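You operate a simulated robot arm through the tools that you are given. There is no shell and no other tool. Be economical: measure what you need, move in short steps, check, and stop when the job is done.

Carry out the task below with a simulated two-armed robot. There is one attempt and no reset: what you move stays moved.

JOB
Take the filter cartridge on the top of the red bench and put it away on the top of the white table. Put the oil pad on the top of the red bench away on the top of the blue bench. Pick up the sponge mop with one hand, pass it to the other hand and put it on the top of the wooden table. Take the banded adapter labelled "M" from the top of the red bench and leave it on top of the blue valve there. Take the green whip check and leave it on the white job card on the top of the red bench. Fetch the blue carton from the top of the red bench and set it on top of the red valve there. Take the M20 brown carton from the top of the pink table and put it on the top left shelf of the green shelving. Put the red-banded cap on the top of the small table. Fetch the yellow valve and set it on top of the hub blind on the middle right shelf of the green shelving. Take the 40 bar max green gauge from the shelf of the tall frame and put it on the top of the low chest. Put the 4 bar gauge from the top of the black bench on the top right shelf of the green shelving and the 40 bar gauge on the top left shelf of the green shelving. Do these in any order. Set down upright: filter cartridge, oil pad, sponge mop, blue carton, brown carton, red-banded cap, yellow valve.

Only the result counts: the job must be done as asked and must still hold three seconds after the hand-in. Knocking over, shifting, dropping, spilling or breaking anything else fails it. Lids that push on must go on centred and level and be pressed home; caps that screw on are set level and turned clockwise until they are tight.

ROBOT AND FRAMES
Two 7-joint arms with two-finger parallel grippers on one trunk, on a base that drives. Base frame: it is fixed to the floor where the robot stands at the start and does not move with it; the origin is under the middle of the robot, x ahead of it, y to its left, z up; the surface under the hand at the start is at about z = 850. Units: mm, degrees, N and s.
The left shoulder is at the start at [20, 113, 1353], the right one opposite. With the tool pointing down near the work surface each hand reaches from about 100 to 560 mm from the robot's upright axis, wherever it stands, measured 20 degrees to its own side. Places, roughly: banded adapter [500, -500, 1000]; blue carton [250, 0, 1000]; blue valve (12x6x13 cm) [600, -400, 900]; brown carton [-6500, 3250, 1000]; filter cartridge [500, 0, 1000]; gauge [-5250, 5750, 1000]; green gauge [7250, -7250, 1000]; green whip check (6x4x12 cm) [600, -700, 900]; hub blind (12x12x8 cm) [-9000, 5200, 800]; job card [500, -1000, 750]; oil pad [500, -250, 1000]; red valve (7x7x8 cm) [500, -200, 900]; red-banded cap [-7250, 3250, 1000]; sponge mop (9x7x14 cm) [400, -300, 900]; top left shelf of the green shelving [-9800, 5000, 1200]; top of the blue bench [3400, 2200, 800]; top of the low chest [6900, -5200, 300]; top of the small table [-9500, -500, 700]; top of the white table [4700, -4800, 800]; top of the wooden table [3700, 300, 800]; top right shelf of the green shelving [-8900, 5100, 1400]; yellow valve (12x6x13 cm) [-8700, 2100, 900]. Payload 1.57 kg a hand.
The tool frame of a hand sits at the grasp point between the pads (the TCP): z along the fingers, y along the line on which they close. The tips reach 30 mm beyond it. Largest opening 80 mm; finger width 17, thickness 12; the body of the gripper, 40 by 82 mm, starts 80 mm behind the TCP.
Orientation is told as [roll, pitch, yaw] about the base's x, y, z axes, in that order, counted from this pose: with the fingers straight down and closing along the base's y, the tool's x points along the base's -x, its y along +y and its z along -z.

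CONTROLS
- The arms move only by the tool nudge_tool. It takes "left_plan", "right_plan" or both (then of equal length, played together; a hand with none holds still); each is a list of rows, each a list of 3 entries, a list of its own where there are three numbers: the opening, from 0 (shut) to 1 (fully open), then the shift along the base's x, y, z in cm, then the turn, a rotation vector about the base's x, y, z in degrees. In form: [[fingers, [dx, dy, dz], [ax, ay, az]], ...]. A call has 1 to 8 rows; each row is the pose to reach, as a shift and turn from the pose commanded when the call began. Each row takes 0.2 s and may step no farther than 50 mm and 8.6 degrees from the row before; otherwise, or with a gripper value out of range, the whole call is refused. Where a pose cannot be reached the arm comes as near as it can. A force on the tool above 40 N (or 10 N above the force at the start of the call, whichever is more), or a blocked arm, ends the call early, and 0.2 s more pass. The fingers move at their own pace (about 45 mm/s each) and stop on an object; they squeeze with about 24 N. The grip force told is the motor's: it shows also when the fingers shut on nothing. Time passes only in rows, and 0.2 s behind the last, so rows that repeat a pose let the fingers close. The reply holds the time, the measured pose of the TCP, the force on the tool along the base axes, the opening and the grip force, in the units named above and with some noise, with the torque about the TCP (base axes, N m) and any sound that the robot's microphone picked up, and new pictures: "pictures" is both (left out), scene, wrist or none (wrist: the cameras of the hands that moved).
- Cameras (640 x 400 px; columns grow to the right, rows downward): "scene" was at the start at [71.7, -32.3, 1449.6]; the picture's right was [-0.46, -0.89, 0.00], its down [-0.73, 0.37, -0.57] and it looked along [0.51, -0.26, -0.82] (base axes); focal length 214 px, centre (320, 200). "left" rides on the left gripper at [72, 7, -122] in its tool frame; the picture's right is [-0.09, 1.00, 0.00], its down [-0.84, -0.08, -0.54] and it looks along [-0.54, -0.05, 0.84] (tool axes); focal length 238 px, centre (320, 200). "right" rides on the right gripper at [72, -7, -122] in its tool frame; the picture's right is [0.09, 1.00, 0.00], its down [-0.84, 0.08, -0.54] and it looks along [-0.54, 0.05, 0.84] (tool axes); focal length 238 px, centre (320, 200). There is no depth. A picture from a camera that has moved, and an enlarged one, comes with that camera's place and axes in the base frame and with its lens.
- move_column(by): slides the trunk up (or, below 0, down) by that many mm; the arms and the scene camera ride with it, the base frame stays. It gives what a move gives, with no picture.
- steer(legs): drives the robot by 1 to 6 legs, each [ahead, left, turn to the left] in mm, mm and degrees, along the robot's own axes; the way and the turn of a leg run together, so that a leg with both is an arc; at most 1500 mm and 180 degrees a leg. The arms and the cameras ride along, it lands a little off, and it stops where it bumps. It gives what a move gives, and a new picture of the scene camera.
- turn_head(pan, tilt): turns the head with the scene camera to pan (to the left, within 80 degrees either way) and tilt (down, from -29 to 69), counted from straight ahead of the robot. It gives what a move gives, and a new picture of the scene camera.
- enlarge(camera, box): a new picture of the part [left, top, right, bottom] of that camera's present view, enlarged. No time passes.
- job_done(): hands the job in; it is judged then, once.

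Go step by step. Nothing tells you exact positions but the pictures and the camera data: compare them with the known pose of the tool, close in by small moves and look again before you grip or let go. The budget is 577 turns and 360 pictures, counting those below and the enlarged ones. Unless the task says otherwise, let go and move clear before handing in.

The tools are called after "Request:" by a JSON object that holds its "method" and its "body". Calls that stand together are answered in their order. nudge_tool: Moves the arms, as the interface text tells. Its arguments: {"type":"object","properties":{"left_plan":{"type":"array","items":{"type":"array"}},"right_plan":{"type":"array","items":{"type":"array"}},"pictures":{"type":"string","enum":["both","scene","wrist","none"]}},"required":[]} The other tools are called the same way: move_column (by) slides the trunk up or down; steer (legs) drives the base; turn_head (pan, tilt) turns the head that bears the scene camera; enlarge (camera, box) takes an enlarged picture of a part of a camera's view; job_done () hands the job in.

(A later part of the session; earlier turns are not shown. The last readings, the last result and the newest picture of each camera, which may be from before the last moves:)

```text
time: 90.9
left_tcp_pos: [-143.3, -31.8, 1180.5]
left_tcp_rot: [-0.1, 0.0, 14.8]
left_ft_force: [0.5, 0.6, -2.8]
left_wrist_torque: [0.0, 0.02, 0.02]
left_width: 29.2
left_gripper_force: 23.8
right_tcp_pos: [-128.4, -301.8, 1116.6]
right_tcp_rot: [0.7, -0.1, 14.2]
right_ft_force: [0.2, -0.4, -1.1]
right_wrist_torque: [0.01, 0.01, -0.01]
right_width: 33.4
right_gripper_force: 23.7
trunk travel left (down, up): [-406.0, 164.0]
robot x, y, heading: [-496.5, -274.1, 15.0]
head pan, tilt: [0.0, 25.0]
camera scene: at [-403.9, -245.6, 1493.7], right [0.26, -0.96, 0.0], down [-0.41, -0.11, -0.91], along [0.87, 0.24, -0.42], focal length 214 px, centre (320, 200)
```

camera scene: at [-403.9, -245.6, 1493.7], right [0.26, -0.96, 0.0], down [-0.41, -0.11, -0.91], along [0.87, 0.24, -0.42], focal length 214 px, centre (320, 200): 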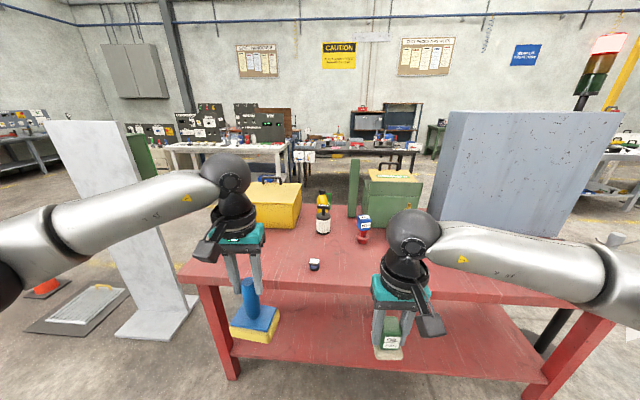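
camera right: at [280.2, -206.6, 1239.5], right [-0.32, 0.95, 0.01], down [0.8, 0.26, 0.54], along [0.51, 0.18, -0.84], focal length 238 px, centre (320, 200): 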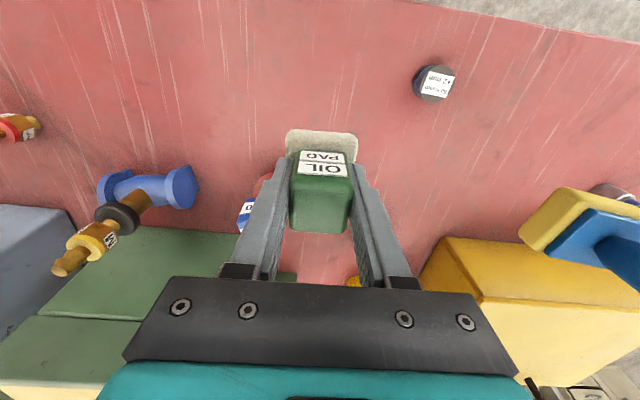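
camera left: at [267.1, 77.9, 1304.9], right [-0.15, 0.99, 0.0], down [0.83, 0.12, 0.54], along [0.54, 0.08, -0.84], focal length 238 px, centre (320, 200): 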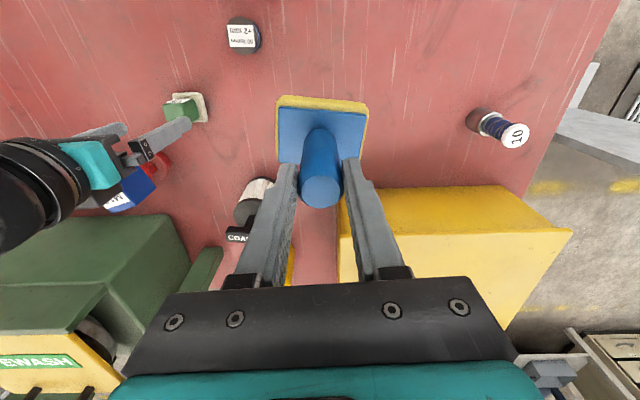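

Request:
{"method": "steer", "body": {"legs": [[0, 0, -15], [-100, 1450, 0], [0, 900, 0]]}}

```text
time: 103.2
left_tcp_pos: [-134.3, 2164.4, 1181.9]
left_tcp_rot: [-0.1, 0.0, -2.2]
left_ft_force: [1.1, 0.3, -1.8]
left_wrist_torque: [-0.01, 0.02, 0.01]
left_width: 29.4
left_gripper_force: 24.0
right_tcp_pos: [-196.3, 1901.5, 1115.5]
right_tcp_rot: [0.6, -0.1, -2.8]
right_ft_force: [-0.5, 0.4, -1.4]
right_wrist_torque: [-0.01, 0.0, 0.02]
right_width: 33.6
right_gripper_force: 24.1
trunk travel left (down, up): [-406.0, 164.0]
robot x, y, heading: [-542.6, 2037.2, -1.8]
head pan, tilt: [0.0, 25.0]
camera scene: at [-445.4, 2034.7, 1493.6], right [-0.03, -1.0, 0.0], down [-0.42, 0.01, -0.91], along [0.91, -0.03, -0.42], focal length 214 px, centre (320, 200)
```

scene: 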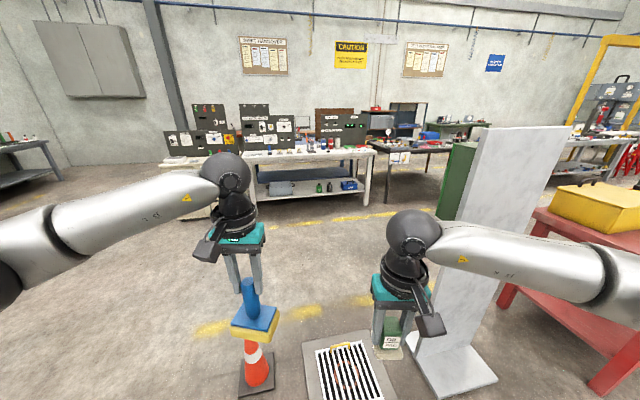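

Request:
{"method": "enlarge", "body": {"camera": "scene", "box": [150, 80, 470, 240]}}

```text
2.00 times, centred on (310, 160) of scene
camera zoom: at [-445.4, 2034.7, 1493.6], right [-0.03, -1.0, 0.0], down [-0.42, 0.01, -0.91], along [0.91, -0.03, -0.42], focal length 429 px, centre (340, 280)
```

zoom: 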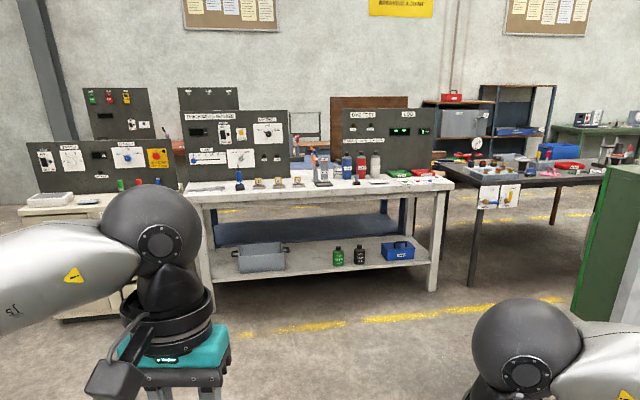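

Request:
{"method": "steer", "body": {"legs": [[0, 950, 1.8], [1450, 0, 0], [350, 0, 0], [0, -1450, 0], [0, -700, 0]]}}

Request:
{"method": "turn_head", "body": {"pan": 0, "tilt": 15}}

```text
time: 126.9
left_tcp_pos: [1559.6, 882.6, 1181.7]
left_tcp_rot: [0.0, 0.1, -2.3]
left_ft_force: [0.5, -0.6, -2.2]
left_wrist_torque: [0.04, 0.0, 0.0]
left_width: 29.1
left_gripper_force: 23.8
right_tcp_pos: [1495.0, 621.1, 1116.6]
right_tcp_rot: [0.6, -0.1, -3.1]
right_ft_force: [-0.1, 0.2, -0.4]
right_wrist_torque: [-0.01, 0.0, -0.01]
right_width: 33.6
right_gripper_force: 23.7
trunk travel left (down, up): [-406.0, 164.0]
robot x, y, heading: [1143.8, 758.1, -1.4]
head pan, tilt: [0.0, 25.0]
camera scene: at [1247.2, 754.0, 1493.6], right [-0.03, -1.0, 0.0], down [-0.42, 0.01, -0.91], along [0.91, -0.03, -0.42], focal length 214 px, centre (320, 200)
```

scene: 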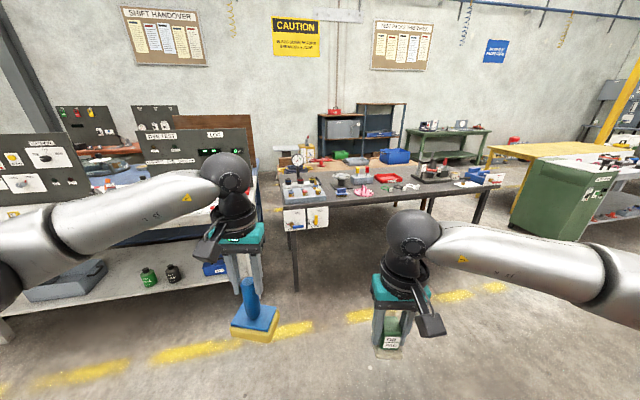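

```text
time: 127.6
left_tcp_pos: [1558.5, 882.0, 1181.1]
left_tcp_rot: [-0.1, 0.0, -2.4]
left_ft_force: [-1.1, 0.2, -1.8]
left_wrist_torque: [0.0, 0.02, 0.02]
left_width: 29.1
left_gripper_force: 24.0
right_tcp_pos: [1494.6, 620.8, 1116.9]
right_tcp_rot: [0.7, -0.1, -3.1]
right_ft_force: [-0.1, -0.1, -1.2]
right_wrist_torque: [0.02, 0.0, -0.02]
right_width: 33.5
right_gripper_force: 24.0
trunk travel left (down, up): [-406.0, 164.0]
robot x, y, heading: [1147.8, 757.9, -2.1]
head pan, tilt: [0.0, 15.0]
camera scene: at [1248.5, 754.5, 1509.8], right [-0.03, -1.0, 0.0], down [-0.26, 0.01, -0.97], along [0.97, -0.03, -0.26], focal length 214 px, centre (320, 200)
```

scene: 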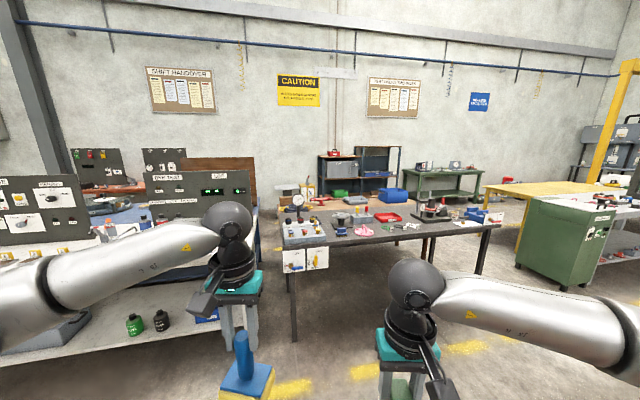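

Request:
{"method": "enlarge", "body": {"camera": "scene", "box": [50, 140, 290, 260]}}

Request:
{"method": "enlarge", "body": {"camera": "scene", "box": [260, 140, 520, 270]}}

```text
2.67 times, centred on (170, 200) of scene
camera zoom: at [1248.5, 754.5, 1509.8], right [-0.03, -1.0, 0.0], down [-0.26, 0.01, -0.97], along [0.97, -0.03, -0.26], focal length 572 px, centre (720, 200)
```

zoom: 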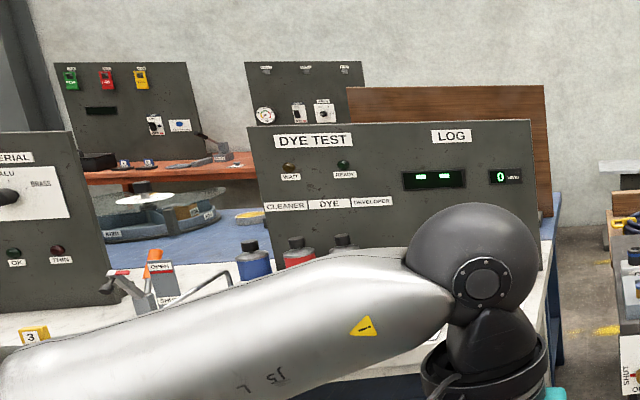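

```text
2.46 times, centred on (390, 205) of scene
camera zoom: at [1248.5, 754.5, 1509.8], right [-0.03, -1.0, 0.0], down [-0.26, 0.01, -0.97], along [0.97, -0.03, -0.26], focal length 528 px, centre (148, 188)
```

zoom: 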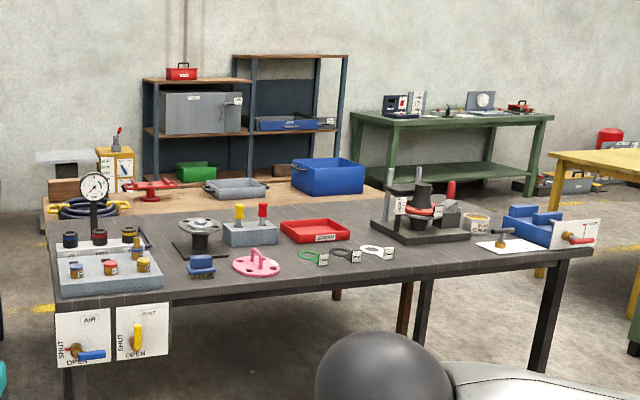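

Request:
{"method": "turn_head", "body": {"pan": -55, "tilt": 20}}

```text
time: 128.8
left_tcp_pos: [1560.1, 882.7, 1181.2]
left_tcp_rot: [0.0, 0.0, -2.3]
left_ft_force: [0.9, -0.6, -1.0]
left_wrist_torque: [0.0, 0.02, -0.01]
left_width: 29.5
left_gripper_force: 24.0
right_tcp_pos: [1493.7, 620.7, 1115.3]
right_tcp_rot: [0.6, -0.1, -3.1]
right_ft_force: [0.2, -0.3, -0.9]
right_wrist_torque: [0.01, 0.04, 0.0]
right_width: 33.3
right_gripper_force: 24.1
trunk travel left (down, up): [-406.0, 164.0]
robot x, y, heading: [1149.3, 754.3, -1.7]
head pan, tilt: [-55.0, 20.0]
camera scene: at [1206.1, 679.5, 1501.7], right [-0.84, -0.55, 0.0], down [-0.19, 0.29, -0.94], along [0.51, -0.79, -0.34], focal length 214 px, centre (320, 200)
```

scene: 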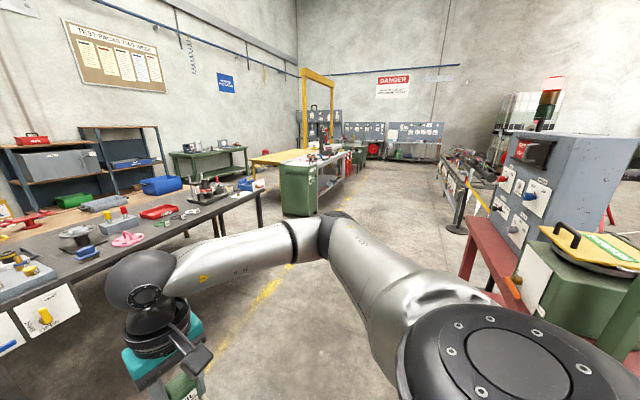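

Request:
{"method": "steer", "body": {"legs": [[250, -1100, 0], [250, -1000, 1.7], [1450, 0, 0], [1400, 0, 0]]}}

Request:
{"method": "turn_head", "body": {"pan": 70, "tilt": 20}}

```text
time: 153.0
left_tcp_pos: [4932.2, -1088.8, 1181.3]
left_tcp_rot: [0.0, -0.1, 1.5]
left_ft_force: [1.2, 0.2, -2.5]
left_wrist_torque: [-0.03, 0.0, 0.02]
left_width: 28.9
left_gripper_force: 24.7
right_tcp_pos: [4886.5, -1355.0, 1117.0]
right_tcp_rot: [0.6, -0.2, 0.7]
right_ft_force: [-0.8, -0.8, -1.2]
right_wrist_torque: [0.0, 0.03, -0.01]
right_width: 33.3
right_gripper_force: 23.4
trunk travel left (down, up): [-406.0, 164.0]
robot x, y, heading: [4532.2, -1241.4, 1.9]
head pan, tilt: [-55.0, 20.0]
camera scene: at [4594.4, -1314.7, 1501.7], right [-0.8, -0.6, 0.0], down [-0.21, 0.27, -0.94], along [0.56, -0.75, -0.34], focal length 214 px, centre (320, 200)
```

scene: 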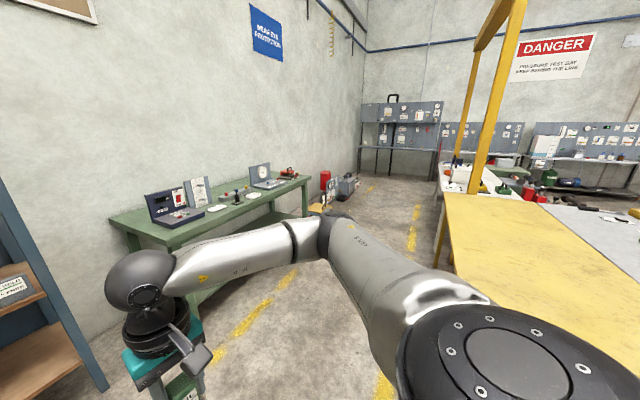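

```text
time: 155.0
left_tcp_pos: [4932.4, -1087.8, 1182.0]
left_tcp_rot: [-0.1, 0.0, 1.5]
left_ft_force: [0.0, -0.6, -2.2]
left_wrist_torque: [0.02, -0.02, -0.02]
left_width: 29.3
left_gripper_force: 23.6
right_tcp_pos: [4884.7, -1354.7, 1117.8]
right_tcp_rot: [0.6, -0.1, 0.6]
right_ft_force: [1.2, 1.1, -1.0]
right_wrist_torque: [-0.02, -0.02, -0.04]
right_width: 33.5
right_gripper_force: 24.4
trunk travel left (down, up): [-406.0, 164.0]
robot x, y, heading: [4528.9, -1240.2, 2.2]
head pan, tilt: [70.0, 20.0]
camera scene: at [4567.1, -1151.7, 1501.7], right [0.95, -0.31, 0.0], down [-0.11, -0.33, -0.94], along [0.29, 0.89, -0.34], focal length 214 px, centre (320, 200)
```

scene: 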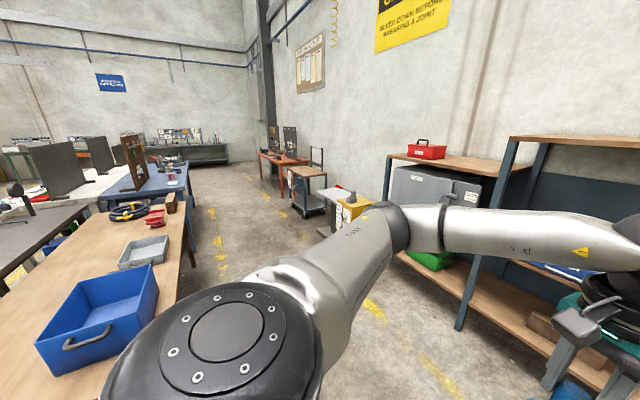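

Request:
{"method": "steer", "body": {"legs": [[250, 100, 0], [0, 0, 89], [0, 0, 89], [0, -700, 0]]}}

Request:
{"method": "turn_head", "body": {"pan": 0, "tilt": 40}}

```text
time: 168.1
left_tcp_pos: [4329.1, -618.2, 1181.2]
left_tcp_rot: [0.0, 0.1, -175.2]
left_ft_force: [0.1, 0.0, -2.2]
left_wrist_torque: [-0.02, 0.0, -0.02]
left_width: 28.9
left_gripper_force: 24.3
right_tcp_pos: [4362.5, -350.6, 1116.3]
right_tcp_rot: [0.7, -0.1, -176.1]
right_ft_force: [0.0, -0.8, -0.7]
right_wrist_torque: [0.02, 0.02, 0.02]
right_width: 33.7
right_gripper_force: 23.8
trunk travel left (down, up): [-406.0, 164.0]
robot x, y, heading: [4724.0, -447.5, -174.9]
head pan, tilt: [70.0, 20.0]
camera scene: at [4686.5, -533.7, 1501.7], right [-0.97, 0.26, 0.0], down [0.09, 0.33, -0.94], along [-0.24, -0.91, -0.34], focal length 214 px, centre (320, 200)
```

scene: 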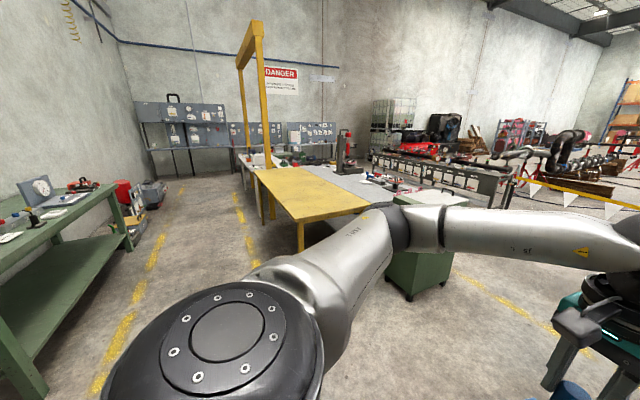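

```text
time: 169.5
left_tcp_pos: [4329.8, -617.4, 1181.5]
left_tcp_rot: [0.0, 0.0, -175.3]
left_ft_force: [-0.4, 0.5, -1.9]
left_wrist_torque: [0.02, 0.0, 0.01]
left_width: 29.0
left_gripper_force: 24.4
right_tcp_pos: [4361.8, -351.3, 1117.6]
right_tcp_rot: [0.6, 0.0, -176.2]
right_ft_force: [0.1, 0.5, -0.5]
right_wrist_torque: [-0.05, 0.02, -0.03]
right_width: 33.2
right_gripper_force: 24.0
trunk travel left (down, up): [-406.0, 164.0]
robot x, y, heading: [4723.5, -445.1, -174.8]
head pan, tilt: [0.0, 40.0]
camera scene: at [4625.9, -451.8, 1470.3], right [-0.09, 1.0, 0.0], down [0.64, 0.06, -0.77], along [-0.76, -0.07, -0.64], focal length 214 px, centre (320, 200)
```

scene: 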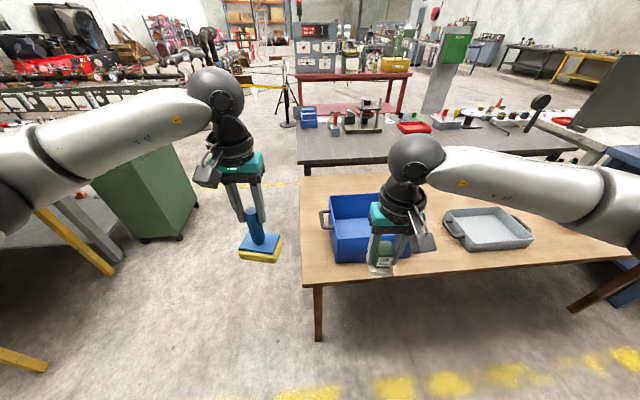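

The wooden table has a free gap between the blue crate and grey tray. I slide right along it, then look again.

Request:
{"method": "steer", "body": {"legs": [[0, 0, -5], [0, -500, 0]]}}

Request:
{"method": "nudge_tool", "body": {"left_plan": [[0, [0, 0, 0], [0, 0, 0]]], "pictures": "wrist"}}

```text
time: 173.0
left_tcp_pos: [4317.2, -78.9, 1180.8]
left_tcp_rot: [0.0, 0.0, 178.9]
left_ft_force: [0.2, 0.1, -2.6]
left_wrist_torque: [-0.01, 0.0, 0.0]
left_width: 29.1
left_gripper_force: 24.2
right_tcp_pos: [4375.1, 185.2, 1116.3]
right_tcp_rot: [0.7, 0.0, 178.1]
right_ft_force: [-0.1, 0.2, -0.5]
right_wrist_torque: [-0.01, 0.0, 0.04]
right_width: 33.2
right_gripper_force: 24.3
trunk travel left (down, up): [-406.0, 164.0]
robot x, y, heading: [4725.6, 55.7, 179.4]
head pan, tilt: [0.0, 40.0]
camera scene: at [4627.7, 57.8, 1470.3], right [0.01, 1.0, 0.0], down [0.64, -0.01, -0.77], along [-0.77, 0.01, -0.64], focal length 214 px, centre (320, 200)
```

scene: 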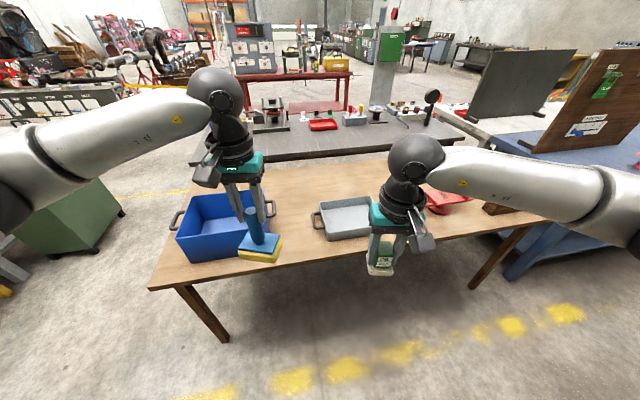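

```text
time: 173.4
left_tcp_pos: [4317.6, -78.8, 1181.3]
left_tcp_rot: [0.0, 0.1, 179.0]
left_ft_force: [0.2, 0.7, -2.6]
left_wrist_torque: [0.0, -0.02, 0.02]
left_width: 28.9
left_gripper_force: 24.1
right_tcp_pos: [4376.3, 184.7, 1117.0]
right_tcp_rot: [0.6, -0.2, 178.2]
right_ft_force: [-0.8, 0.8, -0.9]
right_wrist_torque: [-0.01, -0.01, 0.0]
right_width: 33.7
right_gripper_force: 24.6
trunk travel left (down, up): [-406.0, 164.0]
robot x, y, heading: [4724.8, 56.8, 179.5]
head pan, tilt: [0.0, 40.0]
camera left: at [4388.8, -86.0, 1304.5], right [-0.11, -0.99, 0.0], down [-0.84, 0.09, 0.54], along [-0.54, 0.06, -0.84], focal length 238 px, centre (320, 200)
```

left: 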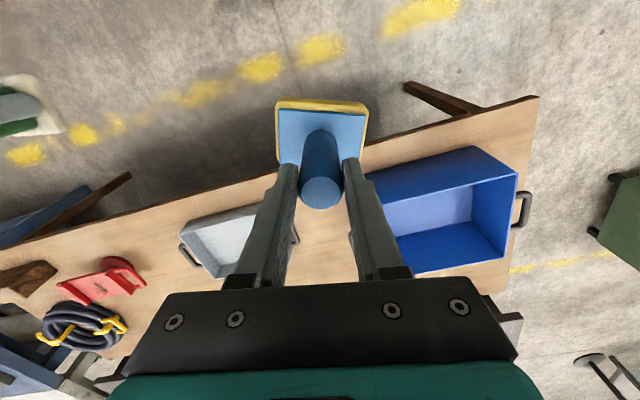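

Request:
{"method": "steer", "body": {"legs": [[240, -40, 0.5]]}}

Request:
{"method": "nudge_tool", "body": {"left_plan": [[0, [0, 0, -1], [0, 0, 0]]], "pictures": "wrist"}}

```text
time: 175.2
left_tcp_pos: [4074.1, -40.8, 1181.5]
left_tcp_rot: [0.0, 0.2, 179.6]
left_ft_force: [-0.1, -0.1, -1.9]
left_wrist_torque: [-0.01, -0.03, -0.02]
left_width: 29.2
left_gripper_force: 23.9
right_tcp_pos: [4129.9, 222.3, 1115.9]
right_tcp_rot: [0.7, -0.1, 178.8]
right_ft_force: [-0.2, 0.2, -0.4]
right_wrist_torque: [0.01, -0.01, -0.04]
right_width: 33.3
right_gripper_force: 24.3
trunk travel left (down, up): [-406.0, 164.0]
robot x, y, heading: [4482.1, 99.3, -180.0]
head pan, tilt: [0.0, 40.0]
camera scene: at [4383.6, 98.5, 1470.2], right [0.0, 1.0, 0.0], down [0.64, 0.0, -0.77], along [-0.77, 0.0, -0.64], focal length 214 px, centre (320, 200)
```

scene: 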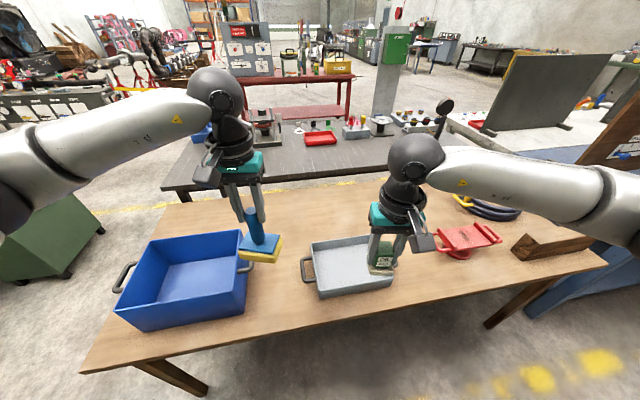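

```text
time: 175.6
left_tcp_pos: [4074.6, -41.0, 1170.8]
left_tcp_rot: [0.0, 0.0, 179.6]
left_ft_force: [0.0, 0.9, -1.5]
left_wrist_torque: [-0.01, -0.02, 0.0]
left_width: 29.1
left_gripper_force: 24.1
right_tcp_pos: [4130.4, 222.9, 1117.0]
right_tcp_rot: [0.6, -0.1, 178.8]
right_ft_force: [-0.2, 0.3, -0.6]
right_wrist_torque: [0.0, -0.02, 0.0]
right_width: 33.6
right_gripper_force: 23.6
trunk travel left (down, up): [-406.0, 164.0]
robot x, y, heading: [4483.4, 97.5, -179.9]
head pan, tilt: [0.0, 40.0]
camera left: at [4147.0, -47.6, 1294.8], right [-0.1, -0.99, 0.0], down [-0.84, 0.08, 0.54], along [-0.54, 0.05, -0.84], focal length 238 px, centre (320, 200)
```

left: 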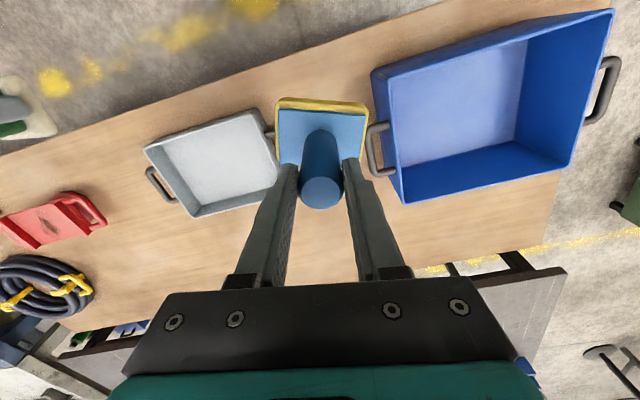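

Request:
{"method": "nudge_tool", "body": {"left_plan": [[0, [1.1, 2, -2], [0, 0, 0]], [0, [1.1, 2, -6.5], [0, 0, 0]], [0, [1.1, 2, -11], [0, 0, 0]], [0, [1.1, 2, -15.5], [0, 0, 0]], [0, [1.1, 2, -19], [0, 0, 0]], [0, [1.1, 2, -21], [0, 0, 0]], [0, [1.1, 2, -21], [0, 0, 0]]], "pictures": "both"}}

```text
time: 177.2
left_tcp_pos: [4088.2, -18.6, 956.2]
left_tcp_rot: [0.0, 0.1, 179.6]
left_ft_force: [1.0, -0.5, -2.3]
left_wrist_torque: [-0.03, 0.0, -0.02]
left_width: 29.1
left_gripper_force: 23.8
right_tcp_pos: [4130.1, 221.7, 1115.9]
right_tcp_rot: [0.6, -0.1, 178.8]
right_ft_force: [-0.4, 0.1, -0.2]
right_wrist_torque: [-0.02, 0.0, 0.0]
right_width: 33.5
right_gripper_force: 23.6
trunk travel left (down, up): [-406.0, 164.0]
robot x, y, heading: [4485.6, 95.7, -179.8]
head pan, tilt: [0.0, 40.0]
camera scene: at [4384.5, 98.4, 1470.3], right [0.0, 1.0, 0.0], down [0.64, 0.0, -0.77], along [-0.77, 0.0, -0.64], focal length 214 px, centre (320, 200)
camera left: at [4160.9, -24.3, 1079.6], right [-0.1, -0.99, 0.0], down [-0.84, 0.08, 0.54], along [-0.54, 0.05, -0.84], focal length 238 px, centre (320, 200)
```

scene: 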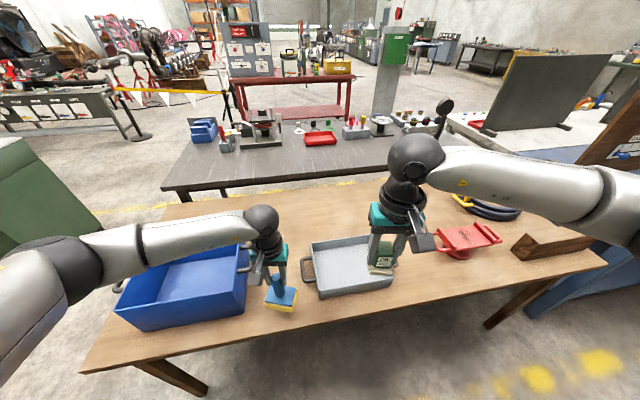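
left: 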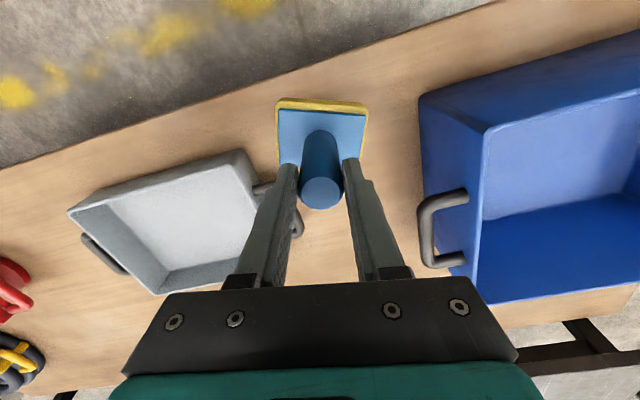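

Request:
{"method": "nudge_tool", "body": {"left_plan": [[0, [0, -1.2, 0], [0, 0, 0]], [0, [0, -1.2, -0.8], [0, 0, 0]], [0, [0, -1.2, -1.4], [0, 0, 0]], [0, [0, -1.2, -1.8], [0, 0, 0]], [0, [0, -1.2, -1.8], [0, 0, 0]]], "pictures": "none"}}

```text
time: 178.4
left_tcp_pos: [4085.6, -32.8, 941.9]
left_tcp_rot: [-0.1, 0.0, 179.6]
left_ft_force: [0.5, -1.0, -1.6]
left_wrist_torque: [-0.02, -0.03, -0.03]
left_width: 29.1
left_gripper_force: 24.6
right_tcp_pos: [4131.2, 221.7, 1116.5]
right_tcp_rot: [0.5, -0.1, 178.8]
right_ft_force: [1.0, -0.5, 0.5]
right_wrist_torque: [-0.01, -0.03, 0.01]
right_width: 33.2
right_gripper_force: 24.1
trunk travel left (down, up): [-406.0, 164.0]
robot x, y, heading: [4480.0, 97.7, -180.2]
head pan, tilt: [0.0, 40.0]
```

Request:
{"method": "nudge_tool", "body": {"left_plan": [[0, [0, 0, -0.4], [0, 0, 0]], [0, [0, 0, -0.8], [0, 0, 0]], [0, [0, 0, -1.0], [0, 0, 0]], [0, [0, 0, -1.0], [0, 0, 0]]], "pictures": "wrist"}}

```text
time: 179.4
left_tcp_pos: [4085.1, -33.3, 931.8]
left_tcp_rot: [0.0, 0.0, 179.6]
left_ft_force: [-0.9, 0.0, -1.9]
left_wrist_torque: [-0.01, -0.04, -0.01]
left_width: 29.1
left_gripper_force: 24.4
right_tcp_pos: [4130.7, 223.0, 1116.5]
right_tcp_rot: [0.6, -0.1, 178.8]
right_ft_force: [0.6, 0.2, 0.3]
right_wrist_torque: [0.0, -0.01, 0.01]
right_width: 33.4
right_gripper_force: 23.9
trunk travel left (down, up): [-406.0, 164.0]
robot x, y, heading: [4483.7, 97.8, -179.8]
head pan, tilt: [0.0, 40.0]
camera left: at [4157.8, -39.2, 1055.7], right [-0.1, -1.0, 0.0], down [-0.84, 0.08, 0.54], along [-0.54, 0.05, -0.84], focal length 238 px, centre (320, 200)
```

left: 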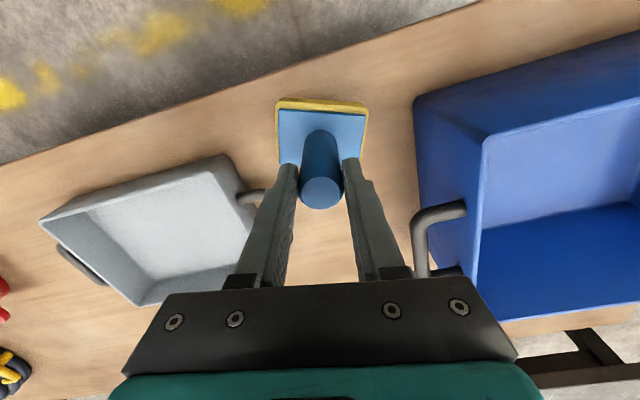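

Request:
{"method": "nudge_tool", "body": {"left_plan": [[0, [0, 0, -0.5], [0, 0, 0]], [0, [0, 0, -1.0], [0, 0, 0]], [0, [0, 0, -1.5], [0, 0, 0]], [0, [0, 0, -2.0], [0, 0, 0]], [0, [0, 0, -2.0], [0, 0, 0]]], "pictures": "none"}}

```text
time: 180.6
left_tcp_pos: [4086.2, -31.6, 912.5]
left_tcp_rot: [0.0, 0.0, 179.6]
left_ft_force: [0.1, 1.1, -2.5]
left_wrist_torque: [0.03, -0.03, 0.03]
left_width: 29.4
left_gripper_force: 24.3
right_tcp_pos: [4130.0, 223.0, 1116.0]
right_tcp_rot: [0.6, -0.1, 178.8]
right_ft_force: [0.2, 0.8, -0.6]
right_wrist_torque: [-0.01, -0.02, -0.01]
right_width: 33.2
right_gripper_force: 24.0
trunk travel left (down, up): [-406.0, 164.0]
robot x, y, heading: [4479.3, 98.3, -179.7]
head pan, tilt: [0.0, 40.0]
```

Request:
{"method": "nudge_tool", "body": {"left_plan": [[0, [0, 0, -0.5], [0, 0, 0]], [0, [0, 0, -1.0], [0, 0, 0]], [0, [0, 0, -1.5], [0, 0, 0]], [0, [0, 0, -1.5], [0, 0, 0]]], "pictures": "wrist"}}

Request:
{"method": "enlarge", "body": {"camera": "scene", "box": [200, 230, 360, 350]}}

```text
time: 181.6
left_tcp_pos: [4085.8, -34.1, 898.0]
left_tcp_rot: [0.0, 0.0, 179.5]
left_ft_force: [-0.1, -0.3, -1.8]
left_wrist_torque: [-0.01, 0.0, 0.0]
left_width: 29.4
left_gripper_force: 24.6
right_tcp_pos: [4131.8, 221.7, 1116.0]
right_tcp_rot: [0.6, -0.1, 178.8]
right_ft_force: [-0.1, 0.2, -1.6]
right_wrist_torque: [-0.02, -0.01, 0.0]
right_width: 33.2
right_gripper_force: 24.0
trunk travel left (down, up): [-406.0, 164.0]
robot x, y, heading: [4483.4, 98.9, -180.1]
head pan, tilt: [0.0, 40.0]
camera left: at [4158.7, -40.4, 1021.4], right [-0.1, -1.0, 0.0], down [-0.84, 0.08, 0.54], along [-0.54, 0.05, -0.84], focal length 238 px, centre (320, 200)
```

left: 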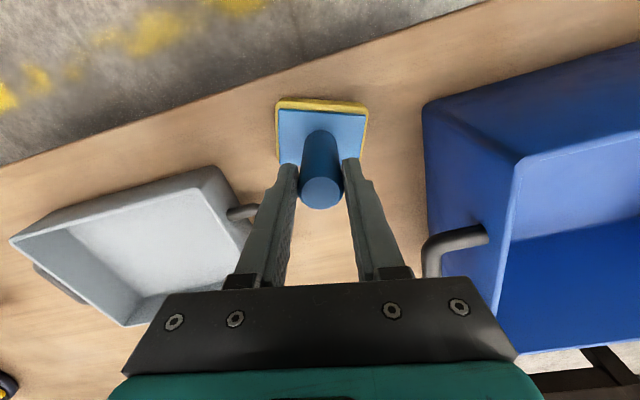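

```text
3.33 times, centred on (280, 290) of scene
camera zoom: at [4384.5, 98.3, 1470.3], right [0.0, 1.0, 0.0], down [0.64, 0.0, -0.77], along [-0.77, 0.0, -0.64], focal length 715 px, centre (453, -100)
```

zoom: 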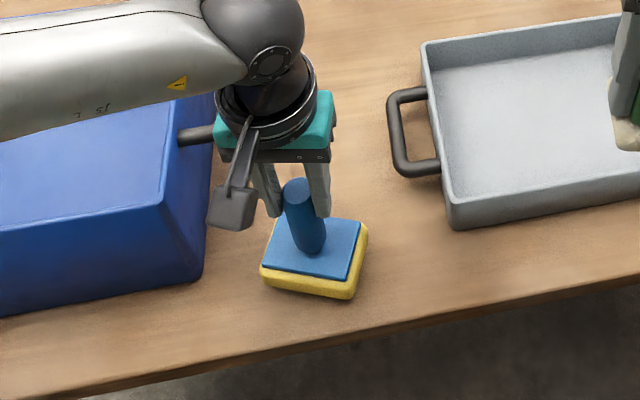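

Request:
{"method": "nudge_tool", "body": {"left_plan": [[0, [0, 0, -0.4], [0, 0, 0]], [0, [0, 0, -0.8], [0, 0, 0]], [0, [0, 0, -1.2], [0, 0, 0]], [0, [0, 0, -1.2], [0, 0, 0]]], "pictures": "none"}}

```text
time: 182.6
left_tcp_pos: [4085.3, -33.7, 888.3]
left_tcp_rot: [-0.1, -0.1, 179.7]
left_ft_force: [4.3, -2.4, 17.9]
left_wrist_torque: [-0.09, -0.08, 0.01]
left_width: 29.3
left_gripper_force: 24.1
right_tcp_pos: [4132.6, 221.5, 1117.4]
right_tcp_rot: [0.6, -0.2, 178.9]
right_ft_force: [0.6, 0.0, -0.8]
right_wrist_torque: [0.0, 0.0, 0.0]
right_width: 33.3
right_gripper_force: 24.1
trunk travel left (down, up): [-406.0, 164.0]
robot x, y, heading: [4480.8, 96.5, -180.0]
head pan, tilt: [0.0, 40.0]
```

Request:
{"method": "nudge_tool", "body": {"left_plan": [[0, [0, 0, 0.1], [0, 0, 0]], [0.7, [0, 0, 0.1], [0, 0, 0]], [0.7, [0, 0, 0.1], [0, 0, 0]], [0.7, [0, 0, 2], [0, 0, 0]], [0.7, [0, 0, 6], [0, 0, 0]], [0.7, [0, 0, 11], [0, 0, 0]], [0.7, [0, 0, 16], [0, 0, 0]], [0.7, [0, 0, 21], [0, 0, 0]]], "pictures": "wrist"}}

Request:
{"method": "enlarge", "body": {"camera": "scene", "box": [200, 230, 360, 350]}}

```text
time: 184.4
left_tcp_pos: [4086.2, -31.1, 1093.7]
left_tcp_rot: [0.0, 0.0, 179.7]
left_ft_force: [0.0, -0.2, -0.2]
left_wrist_torque: [-0.01, 0.01, 0.02]
left_width: 55.8
left_gripper_force: 0.1
right_tcp_pos: [4132.0, 222.1, 1116.6]
right_tcp_rot: [0.6, -0.1, 178.8]
right_ft_force: [-0.3, -1.0, -0.4]
right_wrist_torque: [0.04, -0.01, 0.01]
right_width: 33.4
right_gripper_force: 23.9
trunk travel left (down, up): [-406.0, 164.0]
robot x, y, heading: [4483.3, 99.6, -180.1]
head pan, tilt: [0.0, 40.0]
camera left: at [4158.7, -38.0, 1218.0], right [-0.1, -0.99, 0.0], down [-0.84, 0.08, 0.54], along [-0.54, 0.05, -0.84], focal length 238 px, centre (320, 200)
```

left: 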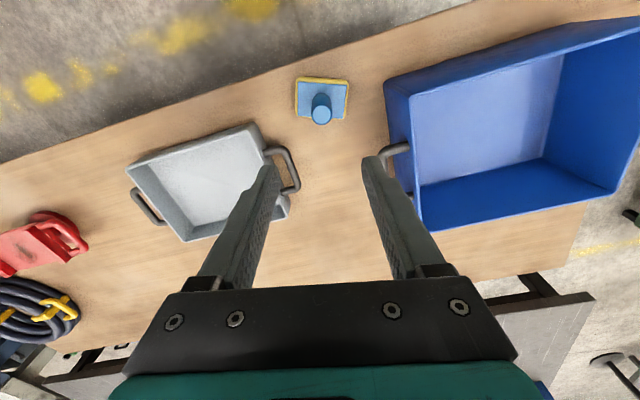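

```text
3.33 times, centred on (280, 290) of scene
camera zoom: at [4384.8, 98.6, 1470.3], right [0.0, 1.0, 0.0], down [0.64, 0.0, -0.77], along [-0.77, 0.0, -0.64], focal length 715 px, centre (453, -100)
```

zoom: 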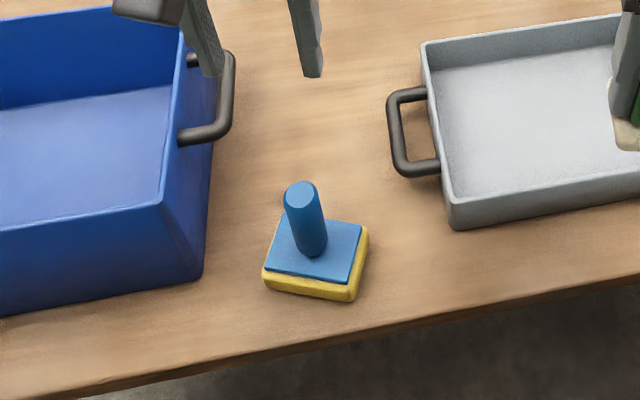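

The mop stands on the wooden table. Next I back off and go right along the aisle to the blue bench.

Request:
{"method": "steer", "body": {"legs": [[-300, 0, 0], [0, -1450, 0]]}}

Request:
{"method": "turn_head", "body": {"pan": 0, "tilt": 30}}

```text
time: 193.2
left_tcp_pos: [4392.4, 1418.7, 1093.4]
left_tcp_rot: [-0.1, 0.1, 178.7]
left_ft_force: [0.4, -0.4, -0.1]
left_wrist_torque: [-0.01, -0.02, 0.01]
left_width: 55.9
left_gripper_force: 0.1
right_tcp_pos: [4442.5, 1673.2, 1116.9]
right_tcp_rot: [0.6, -0.1, 178.0]
right_ft_force: [0.1, 0.2, -1.4]
right_wrist_torque: [-0.01, 0.01, -0.01]
right_width: 33.5
right_gripper_force: 23.3
trunk travel left (down, up): [-406.0, 164.0]
robot x, y, heading: [4792.4, 1542.1, 178.9]
head pan, tilt: [0.0, 40.0]
camera scene: at [4694.3, 1545.0, 1470.3], right [0.01, 1.0, 0.0], down [0.64, -0.01, -0.77], along [-0.77, 0.01, -0.64], focal length 214 px, centre (320, 200)
```

scene: 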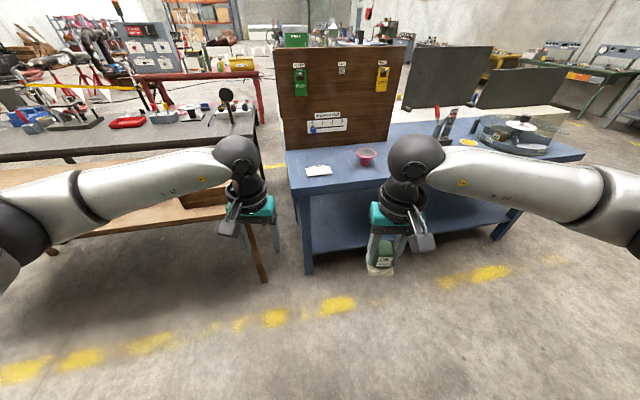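

```text
time: 193.9
left_tcp_pos: [4394.0, 1419.2, 1093.5]
left_tcp_rot: [0.0, -0.1, 178.7]
left_ft_force: [0.0, -0.3, 0.1]
left_wrist_torque: [-0.05, 0.01, 0.01]
left_width: 55.9
left_gripper_force: 0.0
right_tcp_pos: [4441.9, 1672.3, 1116.2]
right_tcp_rot: [0.6, -0.1, 177.9]
right_ft_force: [-0.1, 0.5, -1.1]
right_wrist_torque: [-0.02, -0.04, 0.01]
right_width: 33.4
right_gripper_force: 23.8
trunk travel left (down, up): [-406.0, 164.0]
robot x, y, heading: [4789.5, 1544.3, 179.2]
head pan, tilt: [0.0, 30.0]
camera scene: at [4688.9, 1544.8, 1485.6], right [0.01, 1.0, 0.0], down [0.5, -0.01, -0.87], along [-0.87, 0.01, -0.5], focal length 214 px, centre (320, 200)
```

scene: 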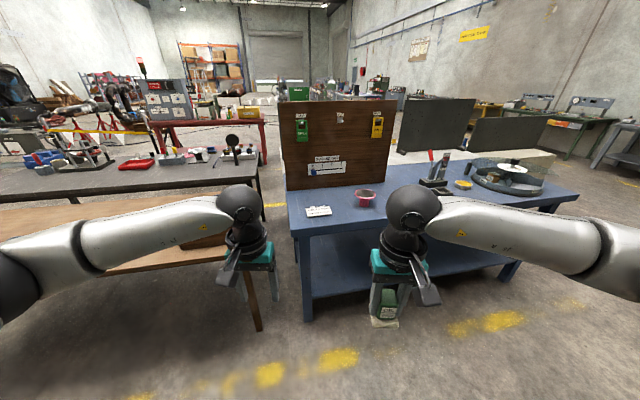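

Request:
{"method": "steer", "body": {"legs": [[0, -370, 1], [580, 0, 0]]}}

Request:
{"method": "turn_head", "body": {"pan": -15, "tilt": 45}}

Request:
{"method": "enlarge", "body": {"camera": "right", "box": [0, 0, 640, 400]}}

```text
time: 199.2
left_tcp_pos: [3834.2, 1799.7, 1093.6]
left_tcp_rot: [0.1, 0.0, 178.8]
left_ft_force: [-0.7, -0.5, 0.2]
left_wrist_torque: [-0.02, 0.02, -0.01]
left_width: 56.2
left_gripper_force: 0.1
right_tcp_pos: [3881.0, 2055.2, 1116.9]
right_tcp_rot: [0.6, -0.1, 178.1]
right_ft_force: [0.3, 0.3, -1.3]
right_wrist_torque: [-0.02, -0.02, -0.02]
right_width: 33.4
right_gripper_force: 23.9
trunk travel left (down, up): [-406.0, 164.0]
robot x, y, heading: [4230.3, 1925.9, 179.4]
head pan, tilt: [0.0, 30.0]
camera scene: at [4128.0, 1926.7, 1485.6], right [0.01, 1.0, 0.0], down [0.5, -0.01, -0.87], along [-0.87, 0.01, -0.5], focal length 214 px, centre (320, 200)
```

scene: 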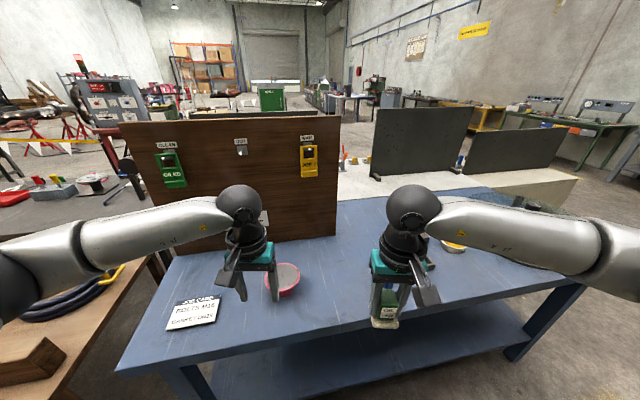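

```text
time: 199.9
left_tcp_pos: [3834.1, 1800.9, 1094.1]
left_tcp_rot: [-0.1, 0.0, 178.8]
left_ft_force: [-0.6, 1.1, -0.3]
left_wrist_torque: [0.02, 0.01, -0.04]
left_width: 55.9
left_gripper_force: 0.1
right_tcp_pos: [3881.8, 2053.8, 1116.8]
right_tcp_rot: [0.6, 0.0, 178.1]
right_ft_force: [-0.2, 0.9, -0.4]
right_wrist_torque: [0.0, 0.01, 0.0]
right_width: 33.6
right_gripper_force: 24.3
trunk travel left (down, up): [-406.0, 164.0]
robot x, y, heading: [4228.6, 1926.3, 179.3]
head pan, tilt: [-15.0, 45.0]
camera scene: at [4140.7, 1947.5, 1463.1], right [0.27, 0.96, 0.0], down [0.68, -0.19, -0.71], along [-0.68, 0.19, -0.71], focal length 214 px, centre (320, 200)
```

scene: 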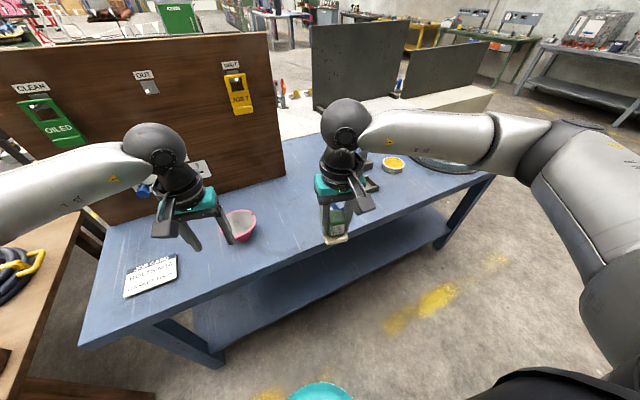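

```text
1.00 times, centred on (320, 200) of right (not enlarged: the box is as wide or as high as the picture)
camera zoom: at [3954.2, 2059.1, 1239.0], right [0.06, -1.0, 0.01], down [-0.84, -0.04, 0.54], along [-0.54, -0.04, -0.84], focal length 238 px, centre (320, 200)
```

zoom: 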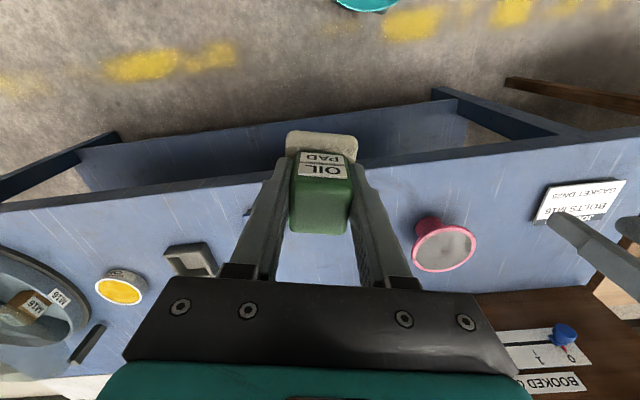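

Request:
{"method": "steer", "body": {"legs": [[160, 0, 0]]}}

Request:
{"method": "nudge_tool", "body": {"right_plan": [[0, [-2, 0, -4], [0, 0, 0]], [0, [-4, 0, -8.5], [0, 0, 0]], [0, [-5, 0, -13], [0, 0, 0]], [0, [-5, 0, -17.5], [0, 0, 0]], [0, [-5, 0, -21], [0, 0, 0]], [0, [-5, 0, -21], [0, 0, 0]]], "pictures": "both"}}

```text
time: 201.3
left_tcp_pos: [3671.8, 1802.4, 1093.8]
left_tcp_rot: [-0.1, 0.1, 178.9]
left_ft_force: [-0.4, 0.3, 0.3]
left_wrist_torque: [0.01, -0.04, 0.01]
left_width: 56.0
left_gripper_force: 0.1
right_tcp_pos: [3720.3, 2055.9, 1116.7]
right_tcp_rot: [0.6, -0.2, 178.2]
right_ft_force: [-1.0, -1.0, -0.8]
right_wrist_torque: [0.0, 0.03, -0.01]
right_width: 33.5
right_gripper_force: 23.9
trunk travel left (down, up): [-406.0, 164.0]
robot x, y, heading: [4069.0, 1925.9, 179.5]
head pan, tilt: [-15.0, 45.0]
camera scene: at [3978.5, 1949.5, 1463.0], right [0.27, 0.96, 0.0], down [0.68, -0.19, -0.71], along [-0.68, 0.19, -0.71], focal length 214 px, centre (320, 200)
```

scene: 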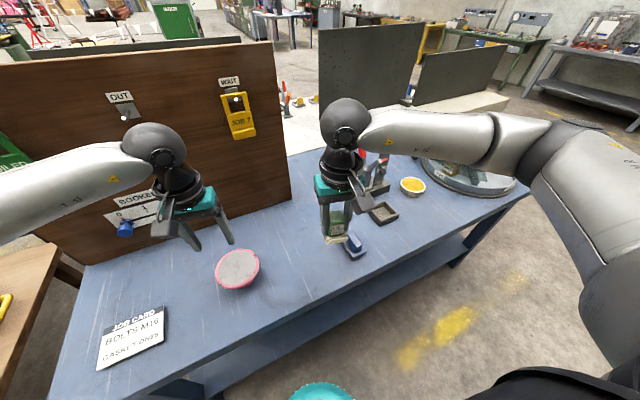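

```text
time: 202.8
left_tcp_pos: [3673.1, 1801.8, 1094.1]
left_tcp_rot: [-0.1, 0.1, 178.9]
left_ft_force: [0.8, -0.3, 0.3]
left_wrist_torque: [0.01, 0.02, -0.02]
left_width: 56.2
left_gripper_force: 0.1
right_tcp_pos: [3669.2, 2051.7, 905.0]
right_tcp_rot: [0.7, 0.0, 178.3]
right_ft_force: [-0.4, -0.3, -0.9]
right_wrist_torque: [-0.01, 0.0, 0.05]
right_width: 33.2
right_gripper_force: 24.3
trunk travel left (down, up): [-406.0, 164.0]
robot x, y, heading: [4069.3, 1924.3, 179.2]
head pan, tilt: [-15.0, 45.0]
camera scene: at [3979.6, 1949.5, 1463.1], right [0.27, 0.96, 0.0], down [0.68, -0.19, -0.71], along [-0.68, 0.19, -0.71], focal length 214 px, centre (320, 200)
camera right: at [3741.5, 2057.0, 1027.4], right [0.06, -1.0, 0.01], down [-0.84, -0.05, 0.54], along [-0.54, -0.04, -0.84], focal length 238 px, centre (320, 200)
```

scene: 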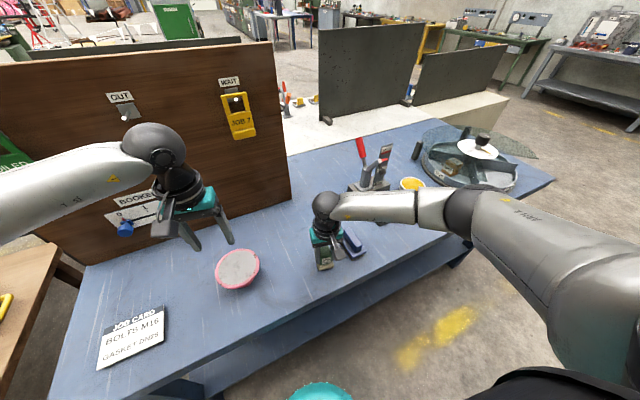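
right: 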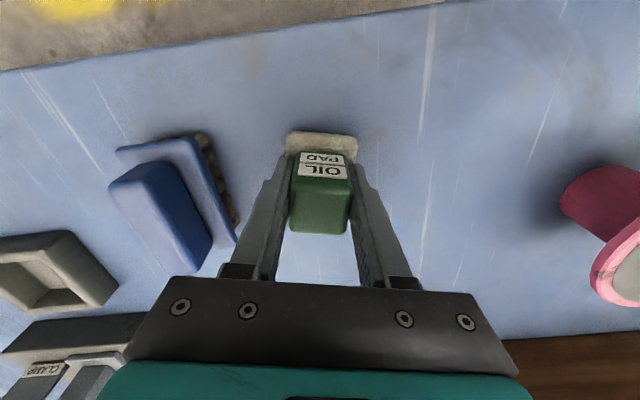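

Request:
{"method": "nudge_tool", "body": {"right_plan": [[0, [0, -2, 0], [0, 0, 0]], [0, [0, -2, -1.5], [0, 0, 0]], [0, [0, -2, -3], [0, 0, 0]], [0, [0, -2, -4.5], [0, 0, 0]], [0, [0, -2, -5], [0, 0, 0]], [0, [0, -2, -5], [0, 0, 0]]], "pictures": "wrist"}}

```text
time: 203.4
left_tcp_pos: [3673.0, 1801.9, 1094.1]
left_tcp_rot: [0.0, 0.0, 178.9]
left_ft_force: [-0.4, -0.9, 0.5]
left_wrist_torque: [-0.03, -0.05, 0.03]
left_width: 55.8
left_gripper_force: 0.0
right_tcp_pos: [3666.2, 2031.2, 896.1]
right_tcp_rot: [0.7, -0.3, 177.9]
right_ft_force: [5.5, 1.4, 18.8]
right_wrist_torque: [0.48, -0.37, -0.13]
right_width: 33.2
right_gripper_force: 23.8
trunk travel left (down, up): [-406.0, 164.0]
robot x, y, heading: [4070.8, 1927.3, 179.4]
head pan, tilt: [-15.0, 45.0]
stopped in row 3 (right hand): the force on the tool passed its limit at 55 N (the readings are from after the stop); the commanded pose is now the measured one
camera right: at [3739.4, 2036.4, 1018.1], right [0.06, -1.0, 0.01], down [-0.84, -0.04, 0.55], along [-0.55, -0.04, -0.84], focal length 238 px, centre (320, 200)
```

right: 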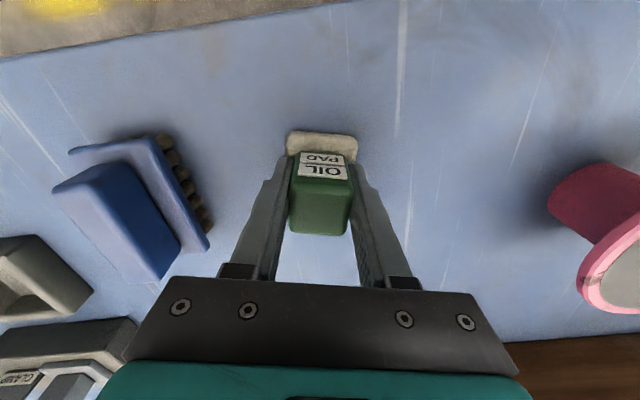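

Request:
{"method": "nudge_tool", "body": {"right_plan": [[0, [0, 0, 0.15], [0, 0, 0]], [0.65, [0, 0, 0.15], [0, 0, 0]], [0.8, [0, 0, 0.15], [0, 0, 0]], [0.8, [0, 0, 2], [0, 0, 0]], [0.8, [0, 0, 6], [0, 0, 0]], [0.8, [0, 0, 11], [0, 0, 0]], [0.8, [0, 0, 16], [0, 0, 0]], [0.8, [0, 0, 21], [0, 0, 0]]], "pictures": "wrist"}}

```text
time: 205.2
left_tcp_pos: [3672.4, 1802.0, 1094.0]
left_tcp_rot: [0.0, -0.1, 178.9]
left_ft_force: [0.0, -0.5, -0.4]
left_wrist_torque: [-0.02, -0.02, 0.0]
left_width: 56.3
left_gripper_force: 0.2
right_tcp_pos: [3670.1, 2031.3, 1103.6]
right_tcp_rot: [0.8, -0.2, 178.0]
right_ft_force: [-0.4, -0.1, -0.8]
right_wrist_torque: [-0.02, 0.02, 0.02]
right_width: 64.0
right_gripper_force: 0.0
trunk travel left (down, up): [-406.0, 164.0]
robot x, y, heading: [4067.3, 1929.4, 179.4]
head pan, tilt: [-15.0, 45.0]
camera right: at [3742.4, 2037.4, 1224.5], right [0.06, -1.0, 0.01], down [-0.84, -0.04, 0.55], along [-0.54, -0.04, -0.84], focal length 238 px, centre (320, 200)
```

right: 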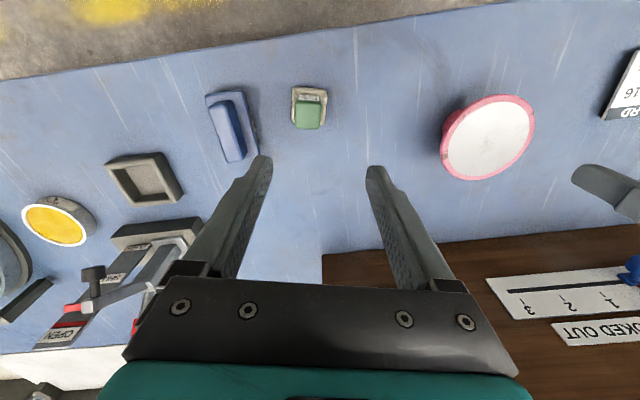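

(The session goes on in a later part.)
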